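You operate a simulated robot arm through the tools that you are given. There is no shell and no other tool. Be economical: measure what you need, move in short steps, check, and stop when the job is done.

Carry out the task below with a simulated robot arm. There is one attempt and no reset: what you move stays moved.

TASK
Put the metal block with the largest size on its label from the top of the check bench on top of the tape roll on the top of the check bench. Then put one of the bearing blocks from the top of the check bench on the grey tray.

It is judged by the outcome, as a careful person would: the job done as asked, and still so three seconds after it is handed in. It fails if anything else is knocked over, pushed out of place, dropped, spilled or broken.

THE ROBOT
A 6-joint arm with a two-finger parallel gripper, fixed in place. Base frame: the origin is at the foot of the arm, x ahead of it, y to its left, z up; the work surface is at about z = 0. Lengths are in mm, angles in degrees, forces in N, time in s.
With the tool pointing down near the work surface it reaches from about 140 to 580 mm from the base axis. Its first joint turns from -66.0 to 66.0 degrees. Payload 2.1 kg.
Tool frame: the origin (TCP) lies between the finger pads and is the grasp point; the fingertips stand 30 mm ahead of it; z points along the fingers, y is the line along which they close. The gripper opens to 94 mm. The fingers are 28 mm wide and 10 mm thick; the gripper's body (50 by 96 mm) begins 55 mm behind the TCP.
Orientation is told as [roll, pitch, yaw] about the base's x, y, z axes, in that order, counted from this pose: with the fingers straight down and closing along the base's y, the tool's x points along the base's -x, its y along +y and its z along -z.

THE INTERFACE
- The arm moves only by the tool send_rows. Its argument "series" is a list that holds one entry, the list of rows, each a list of 6 numbers: the shift along the base's x, y, z in units of 500 mm (1.0 is 500 mm), then the turn, a rotation vector about the base's x, y, z in units of 90 degrees (1.0 is 90 degrees). In form: [[[dx, dy, dz, rx, ry, rz], ...]]. A call has 1 to 20 rows; each row is the pose to reach, as a shift and turn from the pose commanded when the call began. "jaw" is the closure, from 0 (fully open) to 1 (shut), set as the call begins (left out, the last holds). A call with a number of a shift or a turn outside -1 to 1 is refused whole. A row lasts 0.2 s, in which the tool goes at most 50 mm and 8.6 degrees; a call with a longer step from one row to the next is refused whole, and so is a gripper value outside its range. A pose out of reach is approached as far as the arm can. The call stops where the force on the tool passes 40 N (or 10 N more than at its start, if that is more) or the arm is blocked; 0.2 s more then pass. The fingers move at their own pace (about 72 mm/s each) and stop on an object; they squeeze with about 41 N. The grip force told is the motor's: it shows also when the fingers shut on nothing. Time passes only in rows, and 0.2 s behind the last, so rows that repeat a pose let the fingers close. It gives the time, the measured TCP pose, the force on the tool (base axes), the opening and the grip force at its end, in the units of the frame above (readings bear some noise), and new pictures: "show" is both (left out), scene, wrist or none.
- Cameras (640 x 400 px; columns grow to the right, rows downward): "scene" is fixed at [72.4, -389.1, 484.5]; the picture's right is [0.59, -0.81, 0.00], its down [-0.47, -0.34, -0.81] and it looks along [0.66, 0.48, -0.58] (base axes); focal length 273 px, centre (320, 200). "wrist" rides on the gripper at [-37, 0, -58] in the tool frame; the picture's right is [0.00, -1.00, 0.00], its down [0.97, 0.00, -0.24] and it looks along [0.24, 0.00, 0.97] (tool axes); focal length 218 px, centre (320, 200).
- probe_pixels(camera, pixels): for up to 12 pixels [column, row] of the newest picture of that camera ("zoom" is the newest enlarged one), the place [x, y, z] in the base frame of the surface seen there, good to about 2 mm. No time passes.
- zoom(camera, box): a new picture of the part [left, top, right, bottom] of that camera's present view, enlarged. No time passes.
- job_done(): hands the job in; it is judged then, once.

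Work in short steps. Measure before you move; look again where a grasp or a placing could have gone wrong, and mend it. You have 80 turns and 120 pictures in all, the two below and enlarged ones among them. Open the gripper and draw the arm clear of the work before you hand the job in, unless the task says otherwise; then end with one line.

The tools are called after "Request:" by a JSON object that holds its "fn" and its "kwargs". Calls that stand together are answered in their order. send_rows: Moves the arm, as the interface text tells. Its arguments: {"type":"object","properties":{"series":{"type":"array","items":{"type":"array","items":{"type":"array","items":{"type":"number"}}}},"jaw":{"type":"number"},"show":{"type":"string","enum":["both","scene","wrist","none"]}},"required":["series"]} The other tools are called the same way: probe_pixels (camera, pixels) gives the place of the surface under pixels of a picture; zoom (camera, box) takes an enlarged picture of a part of a camera's view; job_done () hands the job in.

At the start:

```text
time: 0.0
tcp_pos: [337.0, 50.9, 244.2]
tcp_rot: [0.0, -0.1, 0.0]
ft_force: [0.7, 0.2, 0.9]
gripper_width: 94.1
gripper_force: 0.2
```

scene: 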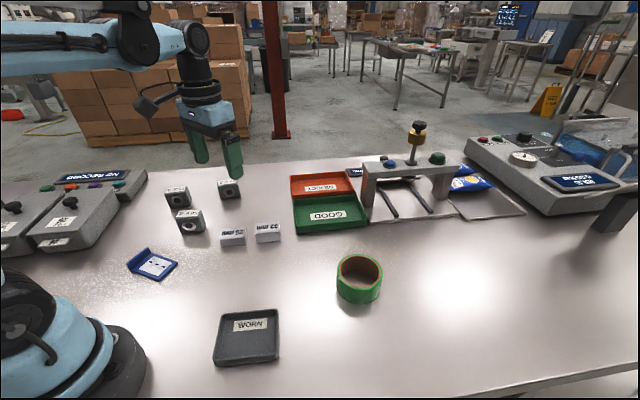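
wrist: 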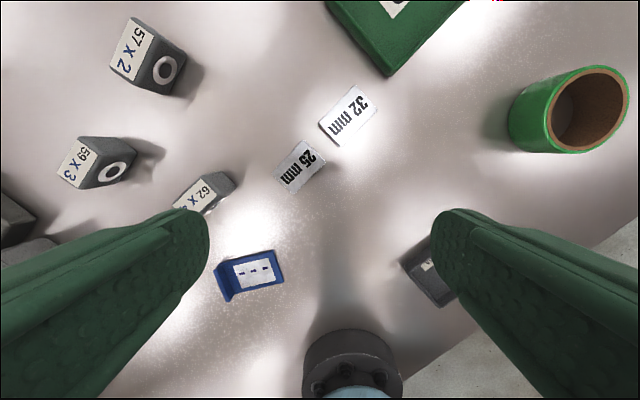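

The wrist view shows two small blocks labelled "25 mm" and "32 mm" (px 300,167 / 348,115) and three bearing blocks. I zoom in to read the labels and look for other blocks.

Request:
{"fn": "zoom", "kwargs": {"camera": "scene", "box": [120, 160, 400, 335]}}

Request:
{"fn": "zoom", "kwargs": {"camera": "wrist", "box": [160, 60, 400, 210]}}

Request:
{"fn": "zoom", "kwargs": {"camera": "scene", "box": [280, 110, 540, 272]}}

Request:
{"fn": "probe_pixels", "kwargs": {"camera": "wrist", "pixels": [[356, 84], [380, 97], [319, 124], [344, 146], [303, 142], [325, 162], [275, 178], [292, 193], [600, 68], [555, 150], [620, 120], [585, 110]]}}

Request:
{"fn": "probe_pixels", "kwargs": {"camera": "scene", "pixels": [[255, 225], [278, 222], [268, 230], [258, 242], [337, 265], [382, 268], [360, 254], [358, 283], [222, 315], [276, 312], [215, 360], [277, 357]]}}

```text
2.29 times, centred on (260, 248) of scene
```

zoom: 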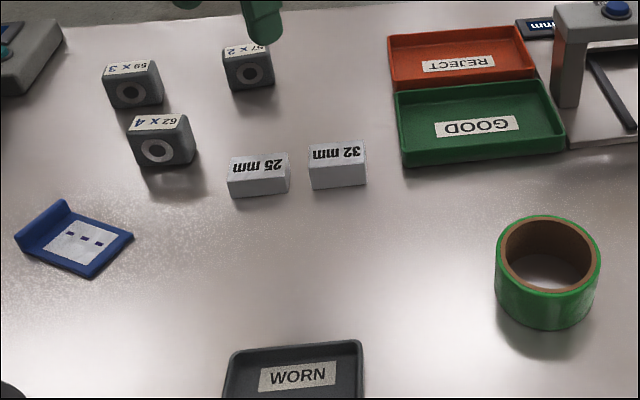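

```text
2.67 times, centred on (280, 135) of wrist
```

zoom: 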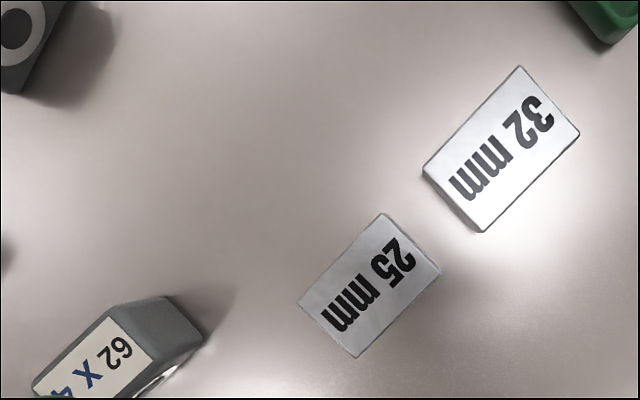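

```text
2.46 times, centred on (410, 191) of scene
```

zoom: 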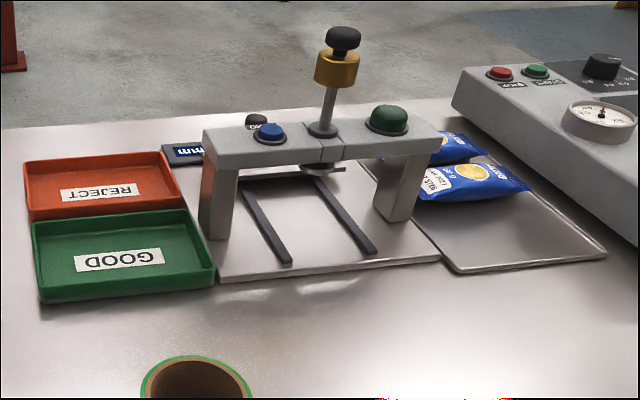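

```text
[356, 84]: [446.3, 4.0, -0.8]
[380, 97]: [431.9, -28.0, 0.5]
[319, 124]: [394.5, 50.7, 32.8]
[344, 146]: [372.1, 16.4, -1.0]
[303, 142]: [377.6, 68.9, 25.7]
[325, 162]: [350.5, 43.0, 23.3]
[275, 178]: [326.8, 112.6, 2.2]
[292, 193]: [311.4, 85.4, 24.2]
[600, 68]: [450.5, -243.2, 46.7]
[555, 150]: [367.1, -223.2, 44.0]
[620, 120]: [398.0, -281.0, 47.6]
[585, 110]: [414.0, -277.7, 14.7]
```

```text
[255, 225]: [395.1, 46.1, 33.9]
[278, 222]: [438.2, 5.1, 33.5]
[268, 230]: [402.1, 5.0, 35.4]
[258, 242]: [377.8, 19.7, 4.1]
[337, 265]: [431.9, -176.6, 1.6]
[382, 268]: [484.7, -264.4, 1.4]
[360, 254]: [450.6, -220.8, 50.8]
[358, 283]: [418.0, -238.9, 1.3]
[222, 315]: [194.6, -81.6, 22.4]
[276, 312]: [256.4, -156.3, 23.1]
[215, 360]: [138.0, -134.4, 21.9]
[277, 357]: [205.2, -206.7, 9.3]
```

The 32 mm block (centre about 407, 19, top z 33, about 60×38, long axis near −45°) is the one. The tape's hole looks nearly as large as the block's diagonal, so before grasping I go above the tape to measure it.

Request:
{"fn": "send_rows", "kwargs": {"series": [[[0.01, -0.09, 0, 0, 0, 0], [0.02, -0.18, 0, 0, 0, 0], [0.03, -0.27, 0, 0, 0, 0], [0.04, -0.36, 0, 0, 0, 0], [0.05, -0.45, 0, 0, 0, 0], [0.06, -0.54, 0, 0, 0, 0], [0.076, -0.58, 0, 0, 0, 0], [0.076, -0.58, 0, 0, 0, 0]]], "jaw": 0, "show": "wrist"}}

```text
time: 1.8
tcp_pos: [373.9, -238.9, 244.2]
tcp_rot: [0.0, 0.0, -0.1]
ft_force: [0.3, 0.6, -0.1]
gripper_width: 94.0
gripper_force: 0.1
```

wrist: 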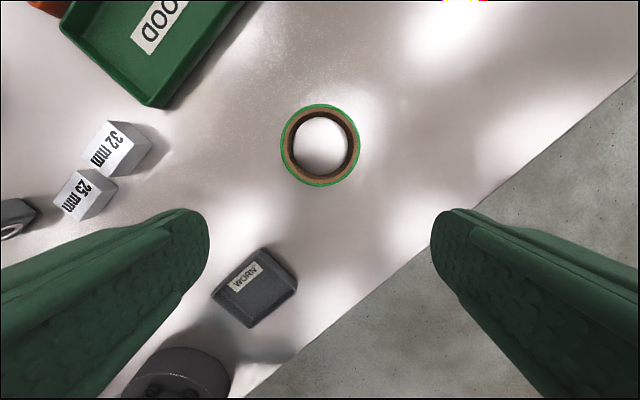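

The tape is now seen from almost straight above (px 320,145). I zoom to measure its rim.

Request:
{"fn": "zoom", "kwargs": {"camera": "wrist", "box": [256, 105, 384, 185]}}

Request:
{"fn": "probe_pixels", "kwargs": {"camera": "zoom", "pixels": [[136, 200], [506, 200], [150, 200], [490, 200], [320, 20], [320, 370], [320, 200], [170, 200]]}}

```text
5.00 times, centred on (320, 145) of wrist
```

zoom: 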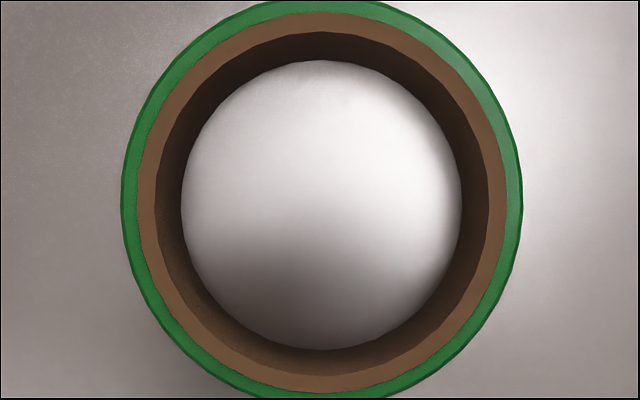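

```text
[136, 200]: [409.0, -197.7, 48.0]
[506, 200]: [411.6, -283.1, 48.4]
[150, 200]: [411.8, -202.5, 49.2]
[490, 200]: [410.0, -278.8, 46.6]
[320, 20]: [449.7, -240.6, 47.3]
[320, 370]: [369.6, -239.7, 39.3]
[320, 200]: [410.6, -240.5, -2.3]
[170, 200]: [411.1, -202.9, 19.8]
```

Tape: centre (410, −239.4), top z 48, outer diameter about 90 and hole about 75, so a centred block (diagonal about 71) would drop in. I'll set it off-centre by about 30 mm so it bridges the rim. Now I go above the 32 mm block with yaw −45°.

Request:
{"fn": "send_rows", "kwargs": {"series": [[[0.008, 0.07, 0, 0, 0, -0.07], [0.016, 0.14, 0, 0, 0, -0.14], [0.024, 0.21, 0, 0, 0, -0.21], [0.032, 0.28, 0, 0, 0, -0.28], [0.04, 0.36, 0, 0, 0, -0.36], [0.05, 0.44, 0, 0, 0, -0.44], [0.0632, 0.5168, 0, 0, 0, -0.5], [0.0632, 0.5168, -0.09, 0, 0, -0.5], [0.0632, 0.5168, -0.18, 0, 0, -0.5], [0.0632, 0.5168, -0.18, 0, 0, -0.5]]], "jaw": 0, "show": "both"}}

```text
time: 4.0
tcp_pos: [405.0, 17.2, 154.0]
tcp_rot: [0.0, 0.0, -45.0]
ft_force: [0.2, 0.3, 0.4]
gripper_width: 93.9
gripper_force: 0.1
```

scene: 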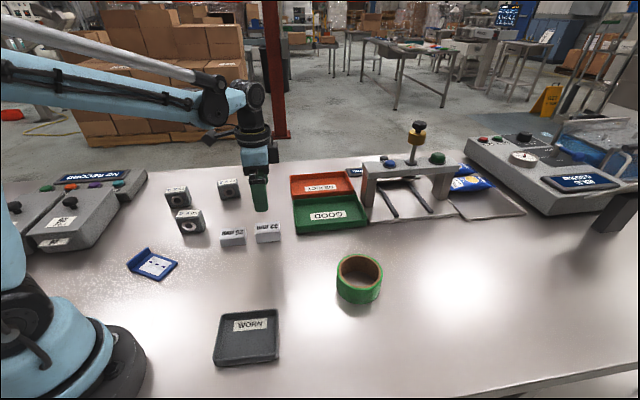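
wrist: 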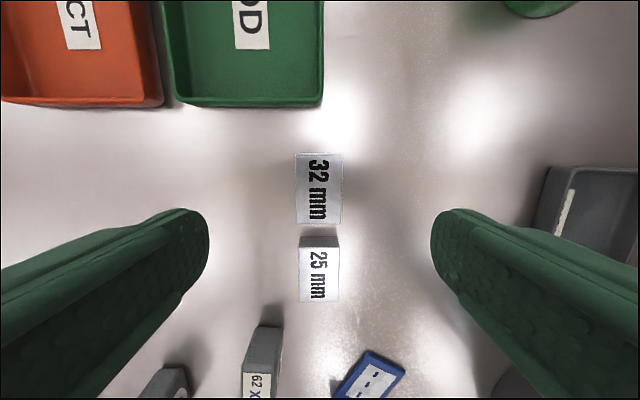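

The block (px 295–342, 153–224) lies squarely between the fingers, about 2 mm off in x. I descend to TCP z 36 and then check before closing.

Request:
{"fn": "send_rows", "kwargs": {"series": [[[0.0038, 0, -0.08, 0, 0, 0], [0.0038, 0, -0.15, 0, 0, 0], [0.0038, 0, -0.2, 0, 0, 0], [0.0038, 0, -0.236, 0, 0, 0], [0.0038, 0, -0.236, 0, 0, 0]]], "jaw": 0, "show": "wrist"}}

```text
time: 5.2
tcp_pos: [406.7, 18.7, 34.9]
tcp_rot: [0.0, -0.1, -45.0]
ft_force: [-0.2, 0.3, 0.0]
gripper_width: 93.9
gripper_force: 0.1
```

wrist: 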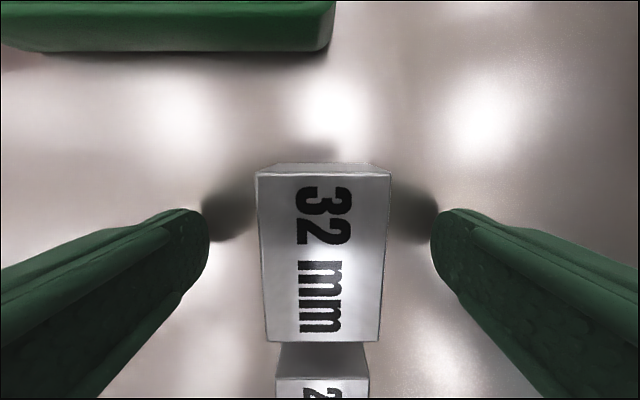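

The fingers straddle the block evenly. I close on it.

Request:
{"fn": "send_rows", "kwargs": {"series": [[[0, 0, 0, 0, 0, 0], [0, 0, 0, 0, 0, 0], [0, 0, 0, 0, 0, 0], [0, 0, 0, 0, 0, 0], [0, 0, 0, 0, 0, 0]]], "jaw": 1, "show": "none"}}

```text
time: 6.4
tcp_pos: [407.2, 18.5, 36.7]
tcp_rot: [0.0, -0.1, -45.0]
ft_force: [1.1, 0.4, 9.8]
gripper_width: 39.4
gripper_force: 40.8
stopped in row 5: the force on the tool passed its limit (the readings are from after the stop); the commanded pose is now the measured one
```

Grip holds at 39.4 mm with 41 N. I lift slowly.

Request:
{"fn": "send_rows", "kwargs": {"series": [[[0, 0, 0.02, 0, 0, 0], [0, 0, 0.06, 0, 0, 0], [0, 0, 0.12, 0, 0, 0], [0, 0, 0.18, 0, 0, 0], [0, 0, 0.18, 0, 0, 0]]], "show": "both"}}

```text
time: 7.6
tcp_pos: [407.2, 18.4, 126.3]
tcp_rot: [-0.1, 0.1, -45.0]
ft_force: [-0.3, 0.1, -2.3]
gripper_width: 39.5
gripper_force: 40.7
```

scene: 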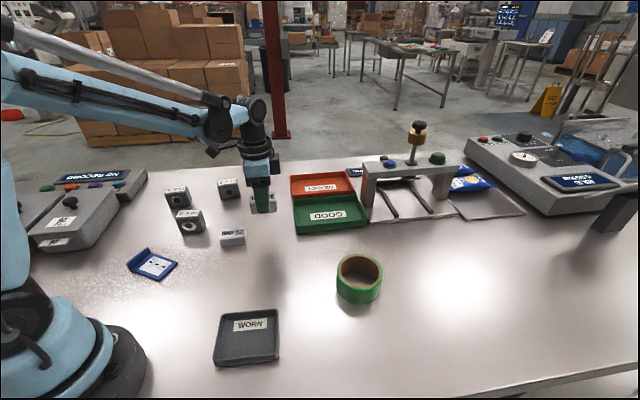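
wrist: 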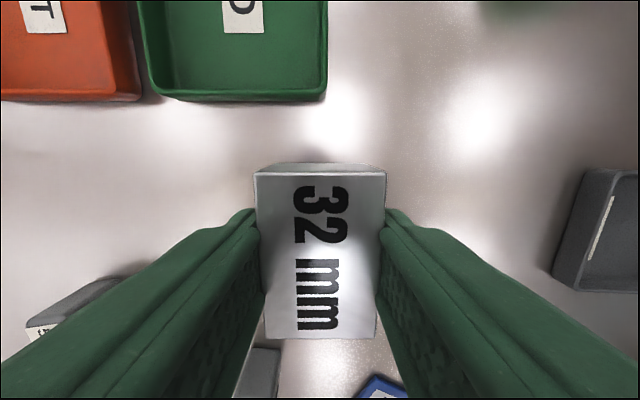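

Block held level, about 58×39, and the 25 mm block wasn't disturbed. I carry it to above the placing point (TCP 387, −261), 32 mm off the tape's centre along (−1,−1).

Request:
{"fn": "send_rows", "kwargs": {"series": [[[-0.005, -0.05, 0, 0, 0, 0], [-0.01, -0.13, 0, 0, 0, 0], [-0.015, -0.21, 0, 0, 0, 0], [-0.02, -0.29, 0, 0, 0, 0], [-0.026, -0.37, 0, 0, 0, 0], [-0.032, -0.45, 0, 0, 0, 0], [-0.037, -0.52, 0, 0, 0, 0], [-0.0408, -0.5596, 0, 0, 0, 0], [-0.0408, -0.5596, 0, 0, 0, 0], [-0.0408, -0.5596, 0, 0, 0, 0]]], "show": "both"}}

```text
time: 9.8
tcp_pos: [386.2, -262.7, 126.3]
tcp_rot: [0.1, 0.1, -45.0]
ft_force: [0.0, -0.6, -1.0]
gripper_width: 39.6
gripper_force: 41.2
```

scene: 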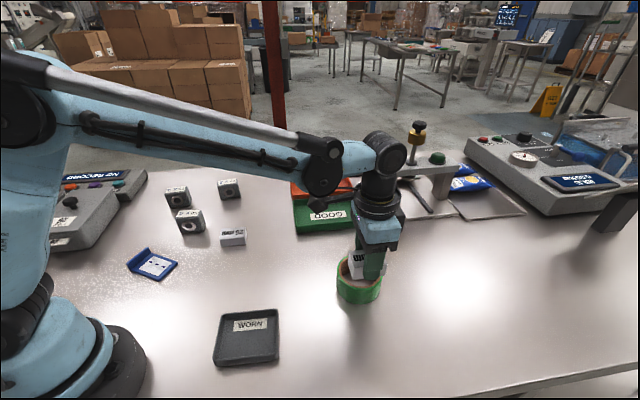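
wrist: 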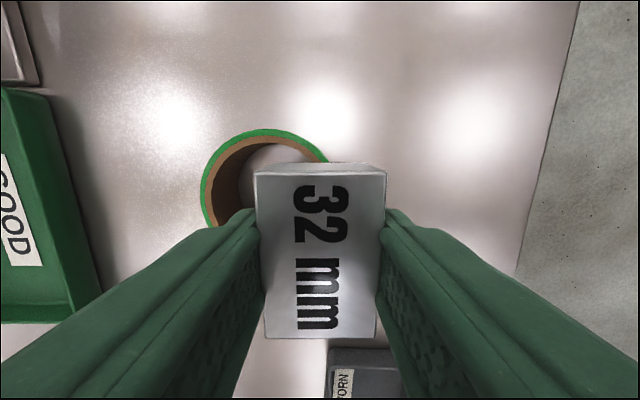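

Placement lines up (offset about 33 mm). I lower to just above the rim (TCP 86).

Request:
{"fn": "send_rows", "kwargs": {"series": [[[0, 0, -0.04, 0, 0, 0], [0, 0, -0.07, 0, 0, 0], [0, 0, -0.081, 0, 0, 0], [0, 0, -0.081, 0, 0, 0]]], "show": "scene"}}

Request:
{"fn": "zoom", "kwargs": {"camera": "scene", "box": [300, 220, 428, 300]}}

```text
time: 10.8
tcp_pos: [386.7, -261.8, 86.0]
tcp_rot: [0.0, -0.1, -45.0]
ft_force: [-0.1, -0.1, -2.5]
gripper_width: 39.4
gripper_force: 41.1
```

scene: 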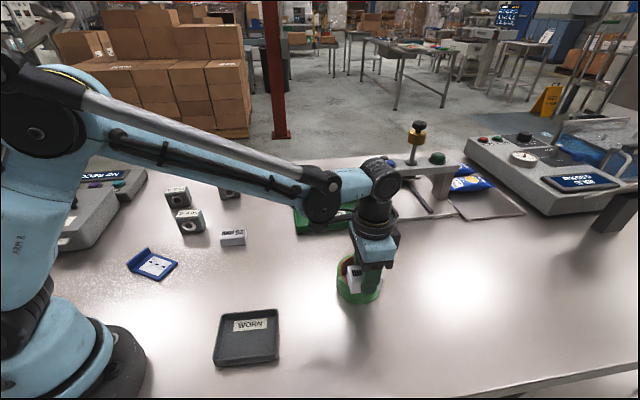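

```text
5.00 times, centred on (364, 260) of scene
```

zoom: 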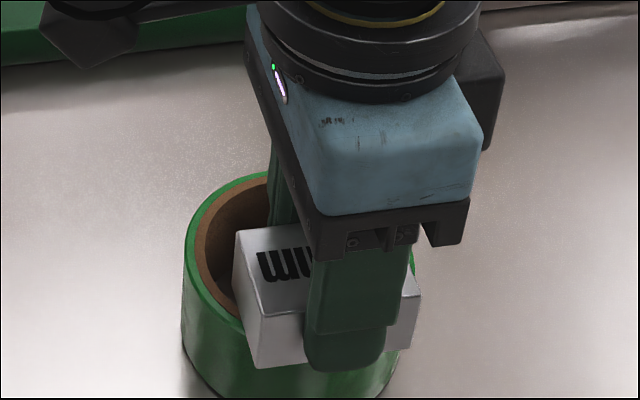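

Block nearly touching; I lower in small steps, watching force.

Request:
{"fn": "send_rows", "kwargs": {"series": [[[0, 0, -0.001, 0, 0, 0], [0, 0, -0.002, 0, 0, 0], [0, 0, -0.002, 0, 0, 0]]], "show": "none"}}

```text
time: 11.6
tcp_pos: [385.9, -261.4, 85.0]
tcp_rot: [0.1, 0.0, -44.9]
ft_force: [-0.6, 0.7, -2.4]
gripper_width: 39.4
gripper_force: 41.1
```

Request:
{"fn": "send_rows", "kwargs": {"series": [[[0, 0, -0.001, 0, 0, 0], [0, 0, -0.002, 0, 0, 0], [0, 0, -0.002, 0, 0, 0]]], "show": "none"}}

```text
time: 12.4
tcp_pos: [387.6, -262.1, 84.7]
tcp_rot: [-0.1, -0.1, -44.9]
ft_force: [-2.3, -2.2, 20.5]
gripper_width: 39.4
gripper_force: 41.0
```

Contact (20 N). I ease up half a millimetre and open partly.

Request:
{"fn": "send_rows", "kwargs": {"series": [[[0, 0, 0.0008, 0, 0, 0], [0, 0, 0.0008, 0, 0, 0]]], "show": "none"}}

Request:
{"fn": "send_rows", "kwargs": {"series": [[[0, 0, 0, 0, 0, 0], [0, 0, 0, 0, 0, 0], [0, 0, 0, 0, 0, 0]]], "jaw": 0.35, "show": "both"}}

Request:
{"fn": "zoom", "kwargs": {"camera": "scene", "box": [300, 220, 428, 300]}}

```text
time: 13.0
tcp_pos: [386.8, -261.3, 85.0]
tcp_rot: [-0.1, 0.1, -45.0]
ft_force: [-1.4, -2.6, 15.8]
gripper_width: 39.5
gripper_force: 41.1
```

```text
time: 13.8
tcp_pos: [387.7, -263.0, 84.2]
tcp_rot: [0.0, 0.0, -45.0]
ft_force: [-0.2, 0.7, -0.2]
gripper_width: 61.0
gripper_force: 0.0
```

scene: 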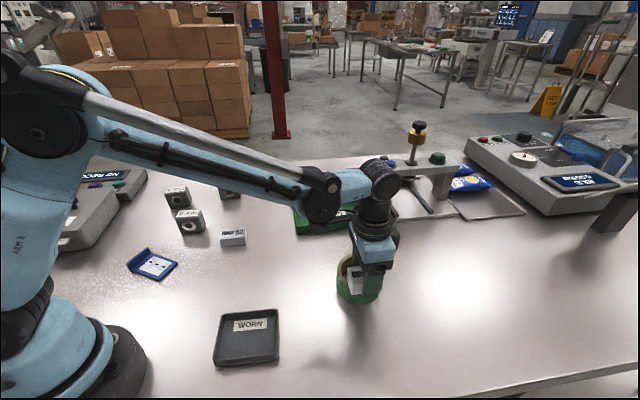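
wrist: 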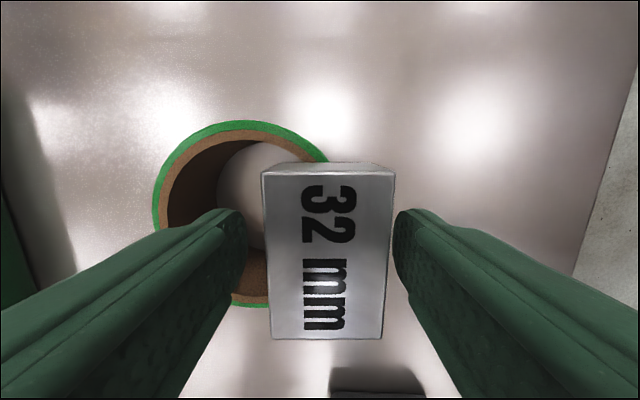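

```text
5.00 times, centred on (364, 260) of scene
```

zoom: 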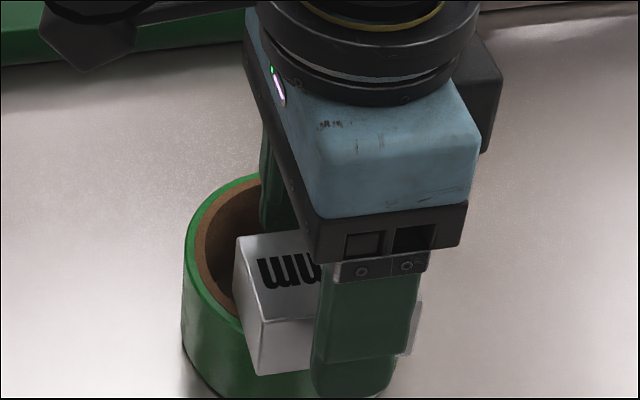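

Block rests level and stable. I lift straight up and check.

Request:
{"fn": "send_rows", "kwargs": {"series": [[[0, 0, 0.03, 0, 0, 0], [0, 0, 0.1, 0, 0, 0], [0, 0, 0.2, 0, 0, 0], [0, 0, 0.3, 0, 0, 0], [0, 0, 0.3, 0, 0, 0]]], "show": "both"}}

Request:
{"fn": "zoom", "kwargs": {"camera": "wrist", "box": [240, 120, 400, 220]}}

Request:
{"fn": "zoom", "kwargs": {"camera": "scene", "box": [300, 230, 428, 310]}}

```text
time: 15.0
tcp_pos: [387.3, -261.7, 236.7]
tcp_rot: [0.1, -0.1, -45.0]
ft_force: [0.1, 0.1, -0.4]
gripper_width: 61.3
gripper_force: 0.1
```

scene: 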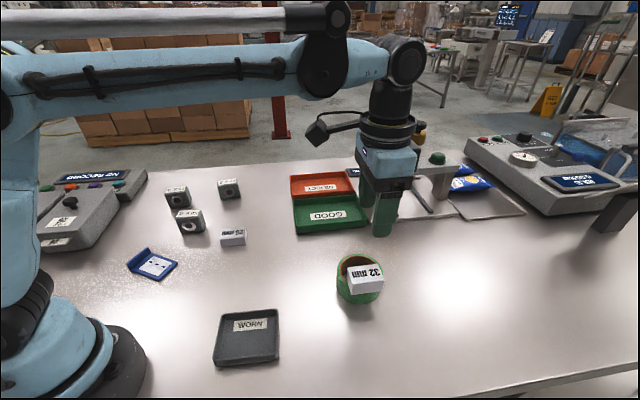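
wrist: 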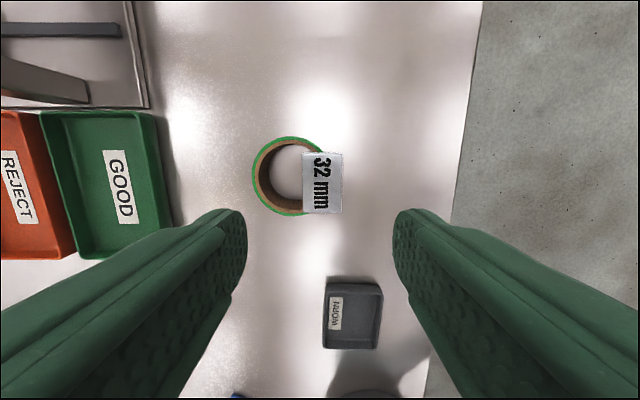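

```text
4.00 times, centred on (320, 170) of wrist
```

zoom: 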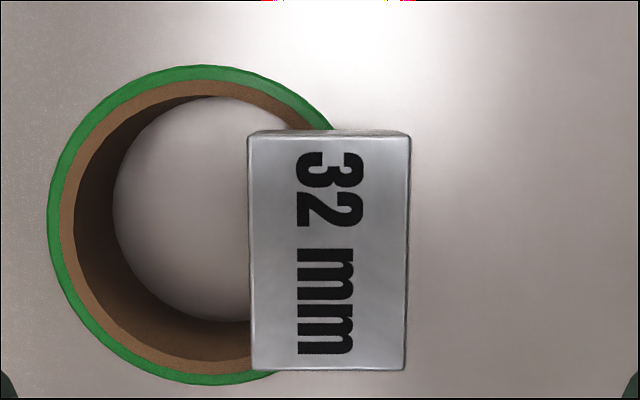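

```text
5.00 times, centred on (364, 270) of scene
```

zoom: 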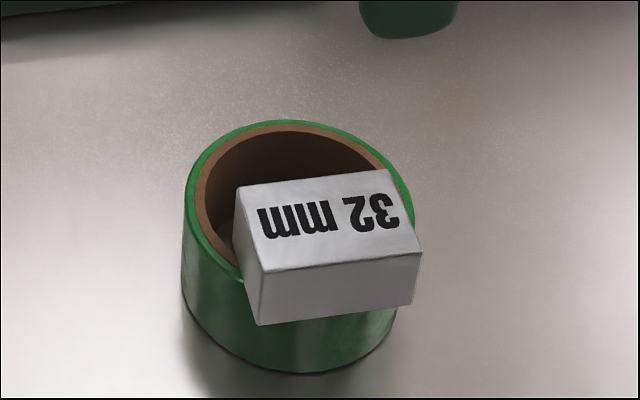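

The 32 mm block sits flat across the rim. Next the bearing block "57 x 2" (scene px 229,188), which stands clear of the others; I measure it and the tray.

Request:
{"fn": "zoom", "kwargs": {"camera": "scene", "box": [150, 170, 262, 240]}}

Request:
{"fn": "probe_pixels", "kwargs": {"camera": "zoom", "pixels": [[399, 80], [480, 60], [505, 75], [415, 160], [518, 145], [455, 115], [510, 110], [450, 75]]}}

Request:
{"fn": "probe_pixels", "kwargs": {"camera": "wrist", "pixels": [[326, 282], [379, 287], [325, 345], [377, 346], [360, 310], [362, 335], [336, 312]]}}

```text
5.71 times, centred on (206, 205) of scene
```

zoom: 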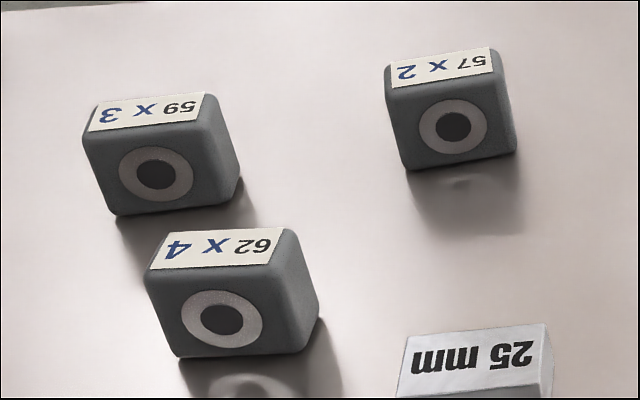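

```text
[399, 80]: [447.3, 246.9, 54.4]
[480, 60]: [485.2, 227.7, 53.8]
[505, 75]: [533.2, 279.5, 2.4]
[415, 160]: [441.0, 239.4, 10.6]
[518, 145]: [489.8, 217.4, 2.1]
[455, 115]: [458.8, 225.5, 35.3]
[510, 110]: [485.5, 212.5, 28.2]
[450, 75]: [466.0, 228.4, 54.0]
```

```text
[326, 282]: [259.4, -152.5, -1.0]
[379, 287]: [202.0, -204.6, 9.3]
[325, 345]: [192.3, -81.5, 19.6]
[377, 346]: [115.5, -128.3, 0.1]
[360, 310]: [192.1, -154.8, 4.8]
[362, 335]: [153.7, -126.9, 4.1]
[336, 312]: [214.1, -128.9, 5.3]
```

The block 57 x 2 (centre about 468,235, top z 54) is also aligned near −45°. I travel above it keeping the yaw, gripper opened.

Request:
{"fn": "send_rows", "kwargs": {"series": [[[0.01, 0.08, 0, 0, 0, 0], [0.018, 0.17, 0, 0, 0, 0], [0.026, 0.26, 0, 0, 0, 0], [0.034, 0.35, 0, 0, 0, 0], [0.042, 0.44, 0, 0, 0, 0], [0.05, 0.53, 0, 0, 0, 0], [0.06, 0.62, 0, 0, 0, 0], [0.07, 0.71, 0, 0, 0, 0], [0.08, 0.8, 0, 0, 0, 0], [0.09, 0.88, 0, 0, 0, 0], [0.105, 0.953, 0, 0, 0, 0], [0.105, 0.953, 0, 0, 0, 0], [0.105, 0.953, 0, 0, 0, 0]]], "jaw": 0, "show": "both"}}

```text
time: 17.8
tcp_pos: [440.7, 215.3, 233.4]
tcp_rot: [0.0, 0.0, -45.0]
ft_force: [-0.1, -0.1, 0.3]
gripper_width: 94.1
gripper_force: 0.1
```

scene: 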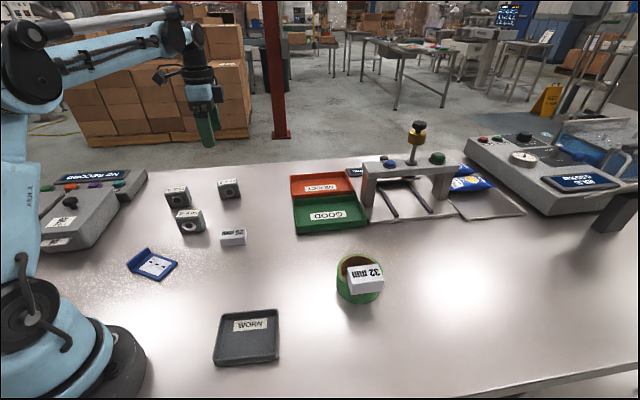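
wrist: 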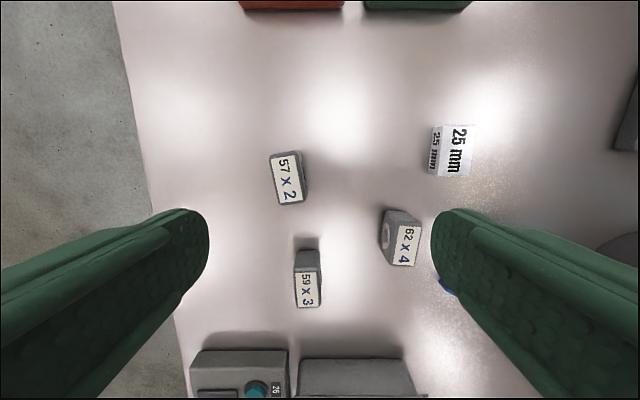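

I zoom to get the block's pose precisely.

Request:
{"fn": "zoom", "kwargs": {"camera": "wrist", "box": [220, 130, 348, 210]}}

Request:
{"fn": "probe_pixels", "kwargs": {"camera": "zoom", "pixels": [[335, 235], [275, 160], [375, 130], [390, 340], [300, 360], [410, 240]]}}

```text
5.00 times, centred on (284, 170) of wrist
```

zoom: 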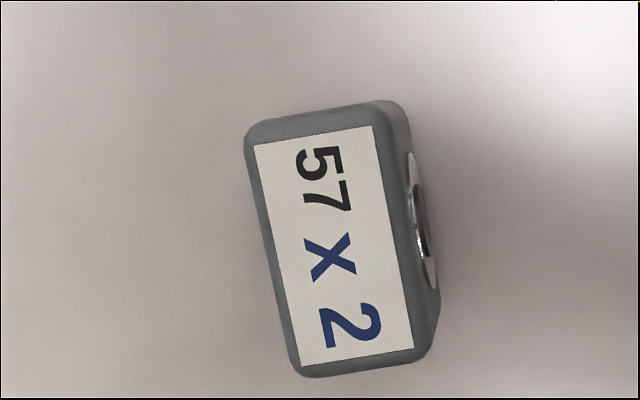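

```text
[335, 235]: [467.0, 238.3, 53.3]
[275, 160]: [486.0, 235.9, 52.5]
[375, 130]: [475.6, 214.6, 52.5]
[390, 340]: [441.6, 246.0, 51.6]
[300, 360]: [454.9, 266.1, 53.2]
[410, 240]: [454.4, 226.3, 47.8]
```

Block centre ≈ (467, 240), long axis rotated about 9° from the gripper. I correct and descend to z≈130 for a check.

Request:
{"fn": "send_rows", "kwargs": {"series": [[[0.026, 0.025, 0, 0, 0, 0.05], [0.0526, 0.0498, 0, 0, 0, 0.102], [0.0526, 0.0498, -0.08, 0, 0, 0.102], [0.0526, 0.0498, -0.16, 0, 0, 0.102], [0.0526, 0.0498, -0.2, 0, 0, 0.102], [0.0526, 0.0498, -0.2, 0, 0, 0.102]]], "jaw": 0, "show": "wrist"}}

```text
time: 19.2
tcp_pos: [467.4, 240.2, 133.4]
tcp_rot: [0.0, 0.0, -35.8]
ft_force: [-0.3, -0.3, -0.7]
gripper_width: 93.8
gripper_force: 0.1
```

wrist: 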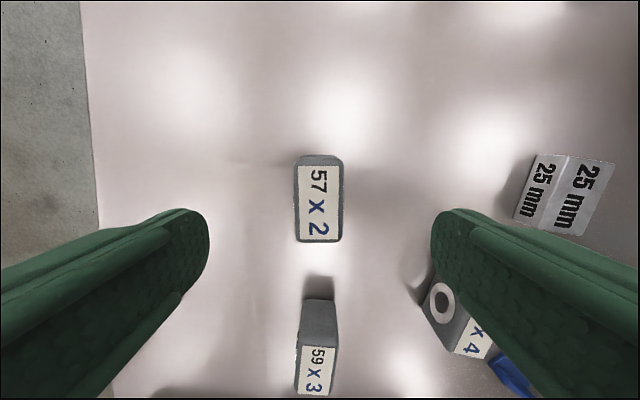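

Centred (cols 294–345), neighbours clear. I narrow the jaw to about 70 mm and descend to TCP z≈52.

Request:
{"fn": "send_rows", "kwargs": {"series": [[[0.0032, -0.0024, -0.03, 0, 0, 0], [0.0032, -0.0024, -0.09, 0, 0, 0], [0.0032, -0.0024, -0.14, 0, 0, 0], [0.0032, -0.0024, -0.163, 0, 0, 0], [0.0032, -0.0024, -0.163, 0, 0, 0]]], "jaw": 0.25, "show": "wrist"}}

```text
time: 20.4
tcp_pos: [468.3, 238.4, 52.9]
tcp_rot: [0.0, 0.0, -35.7]
ft_force: [-0.1, 0.1, 0.1]
gripper_width: 70.4
gripper_force: 0.0
```

wrist: 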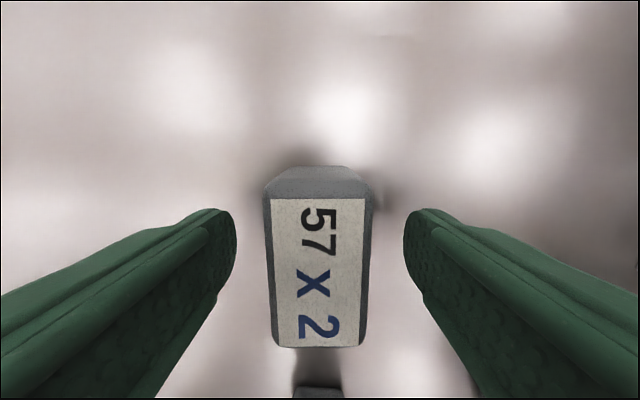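

Straddled evenly; I close.

Request:
{"fn": "send_rows", "kwargs": {"series": [[[0, 0, 0, 0, 0, 0], [0, 0, 0, 0, 0, 0], [0, 0, 0, 0, 0, 0], [0, 0, 0, 0, 0, 0], [0, 0, 0, 0, 0, 0]]], "jaw": 1, "show": "none"}}

Request:
{"fn": "send_rows", "kwargs": {"series": [[[0, 0, 0.02, 0, 0, 0], [0, 0, 0.06, 0, 0, 0], [0, 0, 0.13, 0, 0, 0], [0, 0, 0.2, 0, 0, 0], [0, 0, 0.2, 0, 0, 0]]], "show": "both"}}

```text
time: 21.6
tcp_pos: [469.0, 237.4, 52.1]
tcp_rot: [-0.1, 0.0, -35.8]
ft_force: [0.3, 0.3, 1.1]
gripper_width: 38.1
gripper_force: 41.6
```

```text
time: 22.8
tcp_pos: [469.0, 240.0, 154.5]
tcp_rot: [0.0, 0.0, -35.9]
ft_force: [0.1, 0.2, -2.5]
gripper_width: 38.3
gripper_force: 40.7
```

scene: 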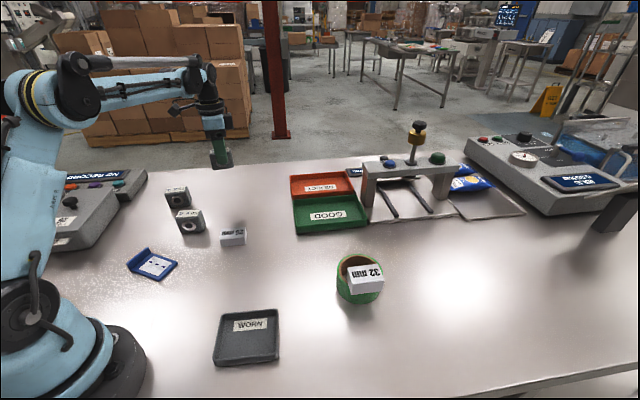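
wrist: 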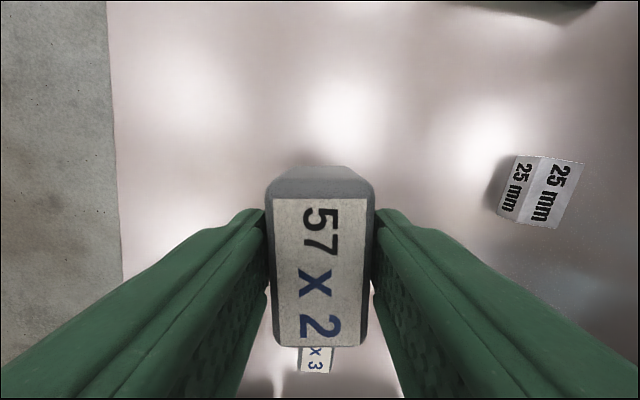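

Held firmly. I carry it over the grey tray (centre ≈ 198, −144), turning 13° to match the tray's edges.

Request:
{"fn": "send_rows", "kwargs": {"series": [[[-0.049, -0.07, 0, 0, 0, -0.013], [-0.099, -0.14, 0, 0, 0, -0.027], [-0.148, -0.21, 0, 0, 0, -0.04], [-0.197, -0.279, 0, 0, 0, -0.053], [-0.246, -0.349, 0, 0, 0, -0.067], [-0.296, -0.419, 0, 0, 0, -0.08], [-0.345, -0.489, 0, 0, 0, -0.094], [-0.394, -0.559, 0, 0, 0, -0.107], [-0.443, -0.628, 0, 0, 0, -0.12], [-0.493, -0.698, 0, 0, 0, -0.134], [-0.542, -0.767, 0, 0, 0, -0.147], [-0.542, -0.767, 0, 0, 0, -0.147], [-0.542, -0.767, 0, 0, 0, -0.147]]], "show": "both"}}

Request:
{"fn": "zoom", "kwargs": {"camera": "scene", "box": [170, 260, 330, 360]}}

```text
time: 25.6
tcp_pos: [197.2, -143.6, 152.7]
tcp_rot: [0.0, 0.0, -49.1]
ft_force: [0.2, -0.2, -3.9]
gripper_width: 38.2
gripper_force: 41.3
```

scene: 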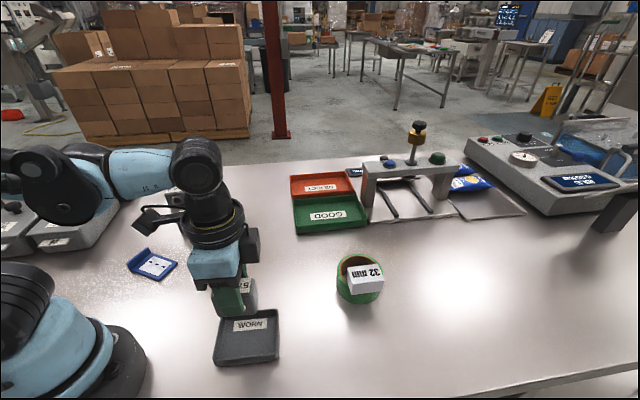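
wrist: 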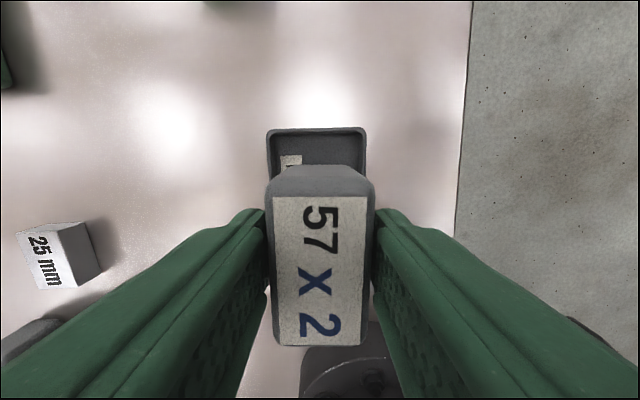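

```text
4.00 times, centred on (250, 310) of scene
```

zoom: 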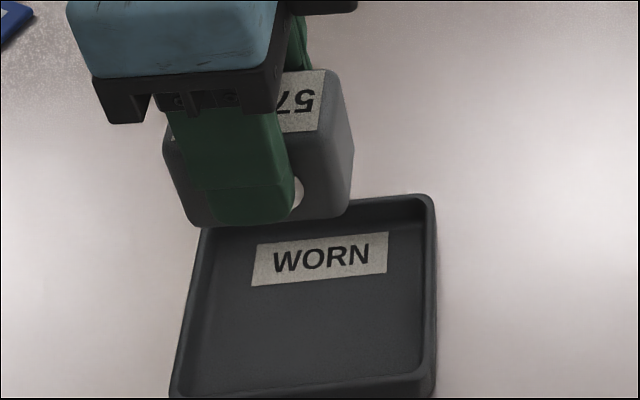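

Aligned with the tray (far rim cols 267–366 centred at 316). I lower to TCP 62, about 5 mm above the floor.

Request:
{"fn": "send_rows", "kwargs": {"series": [[[0, 0, -0.06, 0, 0, 0], [0, 0, -0.12, 0, 0, 0], [0, 0, -0.16, 0, 0, 0], [0, 0, -0.181, 0, 0, 0], [0, 0, -0.181, 0, 0, 0]]], "show": "both"}}

Request:
{"fn": "zoom", "kwargs": {"camera": "scene", "box": [170, 270, 330, 370]}}

```text
time: 26.8
tcp_pos: [196.3, -145.4, 62.4]
tcp_rot: [0.1, 0.0, -49.1]
ft_force: [0.1, -0.3, -3.4]
gripper_width: 37.9
gripper_force: 41.3
```

scene: 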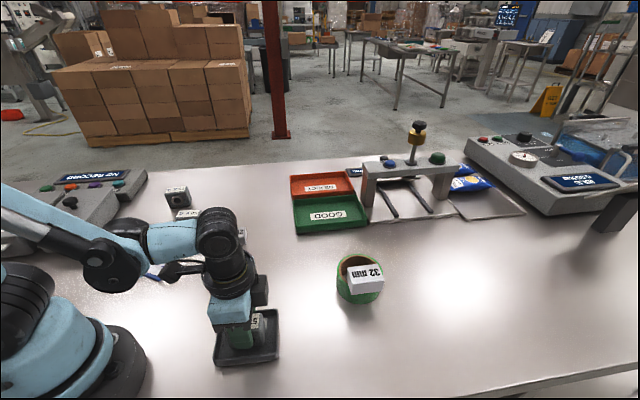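
wrist: 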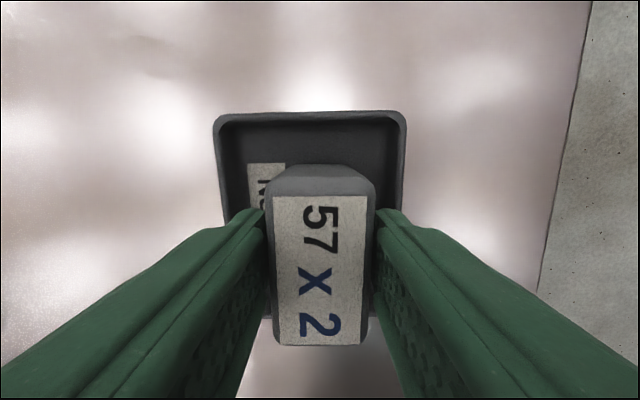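

```text
4.00 times, centred on (250, 320) of scene
```

zoom: 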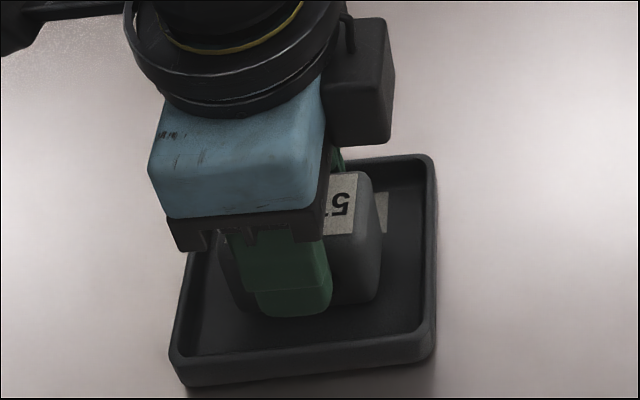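

Inside the tray outline. I lower the last millimetres slowly.

Request:
{"fn": "send_rows", "kwargs": {"series": [[[0, 0, -0.003, 0, 0, 0], [0, 0, -0.006, 0, 0, 0], [0, 0, -0.008, 0, 0, 0], [0, 0, -0.008, 0, 0, 0]]], "show": "none"}}

```text
time: 27.8
tcp_pos: [196.8, -145.7, 59.4]
tcp_rot: [0.0, -0.1, -49.2]
ft_force: [-0.8, -0.2, -3.5]
gripper_width: 38.1
gripper_force: 40.5
```

Request:
{"fn": "send_rows", "kwargs": {"series": [[[0, 0, -0.001, 0, 0, 0], [0, 0, -0.002, 0, 0, 0], [0, 0, -0.003, 0, 0, 0], [0, 0, -0.003, 0, 0, 0]]], "show": "none"}}

```text
time: 28.8
tcp_pos: [196.3, -144.5, 58.1]
tcp_rot: [0.0, 0.0, -49.0]
ft_force: [-1.6, 1.3, 32.2]
gripper_width: 37.7
gripper_force: 41.3
```

Contact (32 N). I ease up slightly and open partway, staying inside the tray walls.

Request:
{"fn": "send_rows", "kwargs": {"series": [[[0, 0, 0.0014, 0, 0, 0], [0, 0, 0.0014, 0, 0, 0]]], "show": "none"}}

Request:
{"fn": "send_rows", "kwargs": {"series": [[[0, 0, 0, 0, 0, 0], [0, 0, 0, 0, 0, 0], [0, 0, 0, 0, 0, 0]]], "jaw": 0.42, "show": "wrist"}}

```text
time: 29.4
tcp_pos: [196.3, -145.8, 57.0]
tcp_rot: [0.0, -0.2, -49.1]
ft_force: [2.8, -0.9, 6.7]
gripper_width: 38.4
gripper_force: 41.1
```

```text
time: 30.2
tcp_pos: [196.3, -143.3, 56.9]
tcp_rot: [-0.1, 0.0, -49.1]
ft_force: [-0.5, 0.1, -0.2]
gripper_width: 54.5
gripper_force: 0.0
```

wrist: 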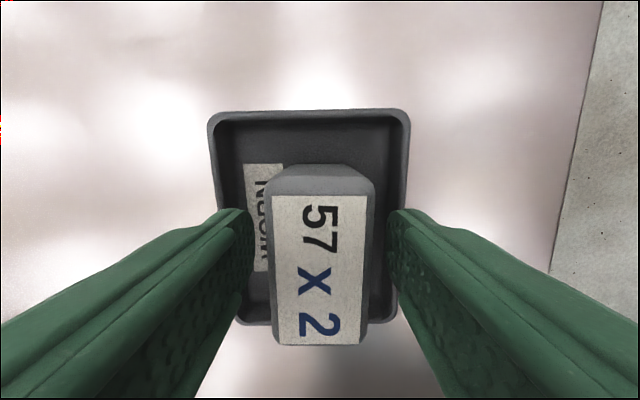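

The block stands free in the tray. I lift straight up, then draw back to the side clear of the work.

Request:
{"fn": "send_rows", "kwargs": {"series": [[[0, 0, 0.04, 0, 0, 0], [0, 0, 0.12, 0, 0, 0], [0, 0, 0.2, 0, 0, 0], [0, 0, 0.29, 0, 0, 0], [0, 0, 0.36, 0, 0, 0], [0.05, 0.08, 0.36, 0, 0, 0], [0.1, 0.16, 0.36, 0, 0, 0], [0.15, 0.24, 0.36, 0, 0, 0], [0.2, 0.32, 0.36, 0, 0, 0], [0.2, 0.4, 0.36, 0, 0, 0], [0.2, 0.4, 0.36, 0, 0, 0]]], "show": "both"}}

Request:
{"fn": "zoom", "kwargs": {"camera": "scene", "box": [150, 220, 406, 380]}}

```text
time: 32.6
tcp_pos: [298.3, 55.5, 238.3]
tcp_rot: [0.0, -0.1, -49.1]
ft_force: [0.4, -0.1, -0.8]
gripper_width: 54.6
gripper_force: 0.0
```

scene: 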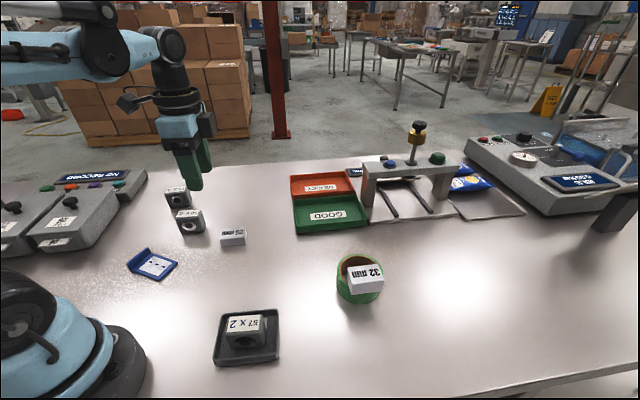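
wrist: 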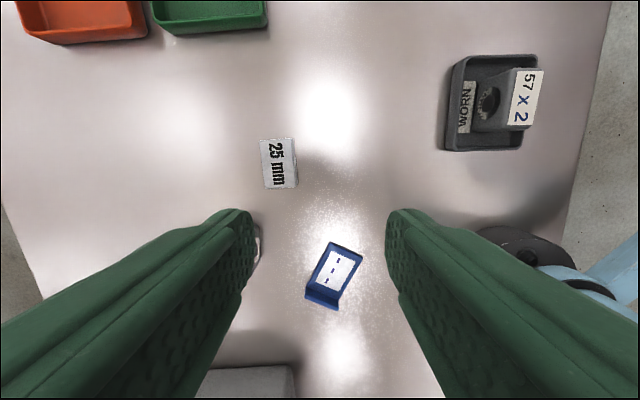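

```text
2.50 times, centred on (278, 300) of scene
```

zoom: 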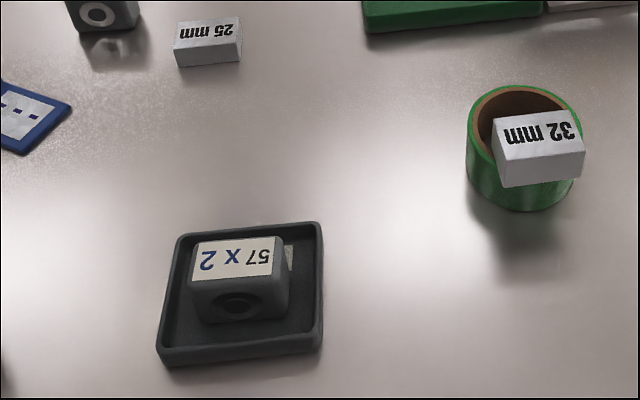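

Both placements are as wanted and nothing else moved. I open the gripper fully and hand in.

Request:
{"fn": "send_rows", "kwargs": {"series": [[[0, 0, 0, 0, 0, 0], [0, 0, 0, 0, 0, 0]]], "jaw": 0, "show": "none"}}

Request:
{"fn": "job_done", "kwargs": {}}

```text
time: 33.2
tcp_pos: [298.3, 54.0, 237.7]
tcp_rot: [0.0, 0.0, -49.1]
ft_force: [0.0, 0.3, 1.1]
gripper_width: 94.1
gripper_force: 0.1
```

```text
The job is handed in.
```

The 32 mm block sits flat on the tape roll's rim, set off-centre because it would have dropped through the hole if centred, and the "57 x 2" bearing block stands in the grey tray.
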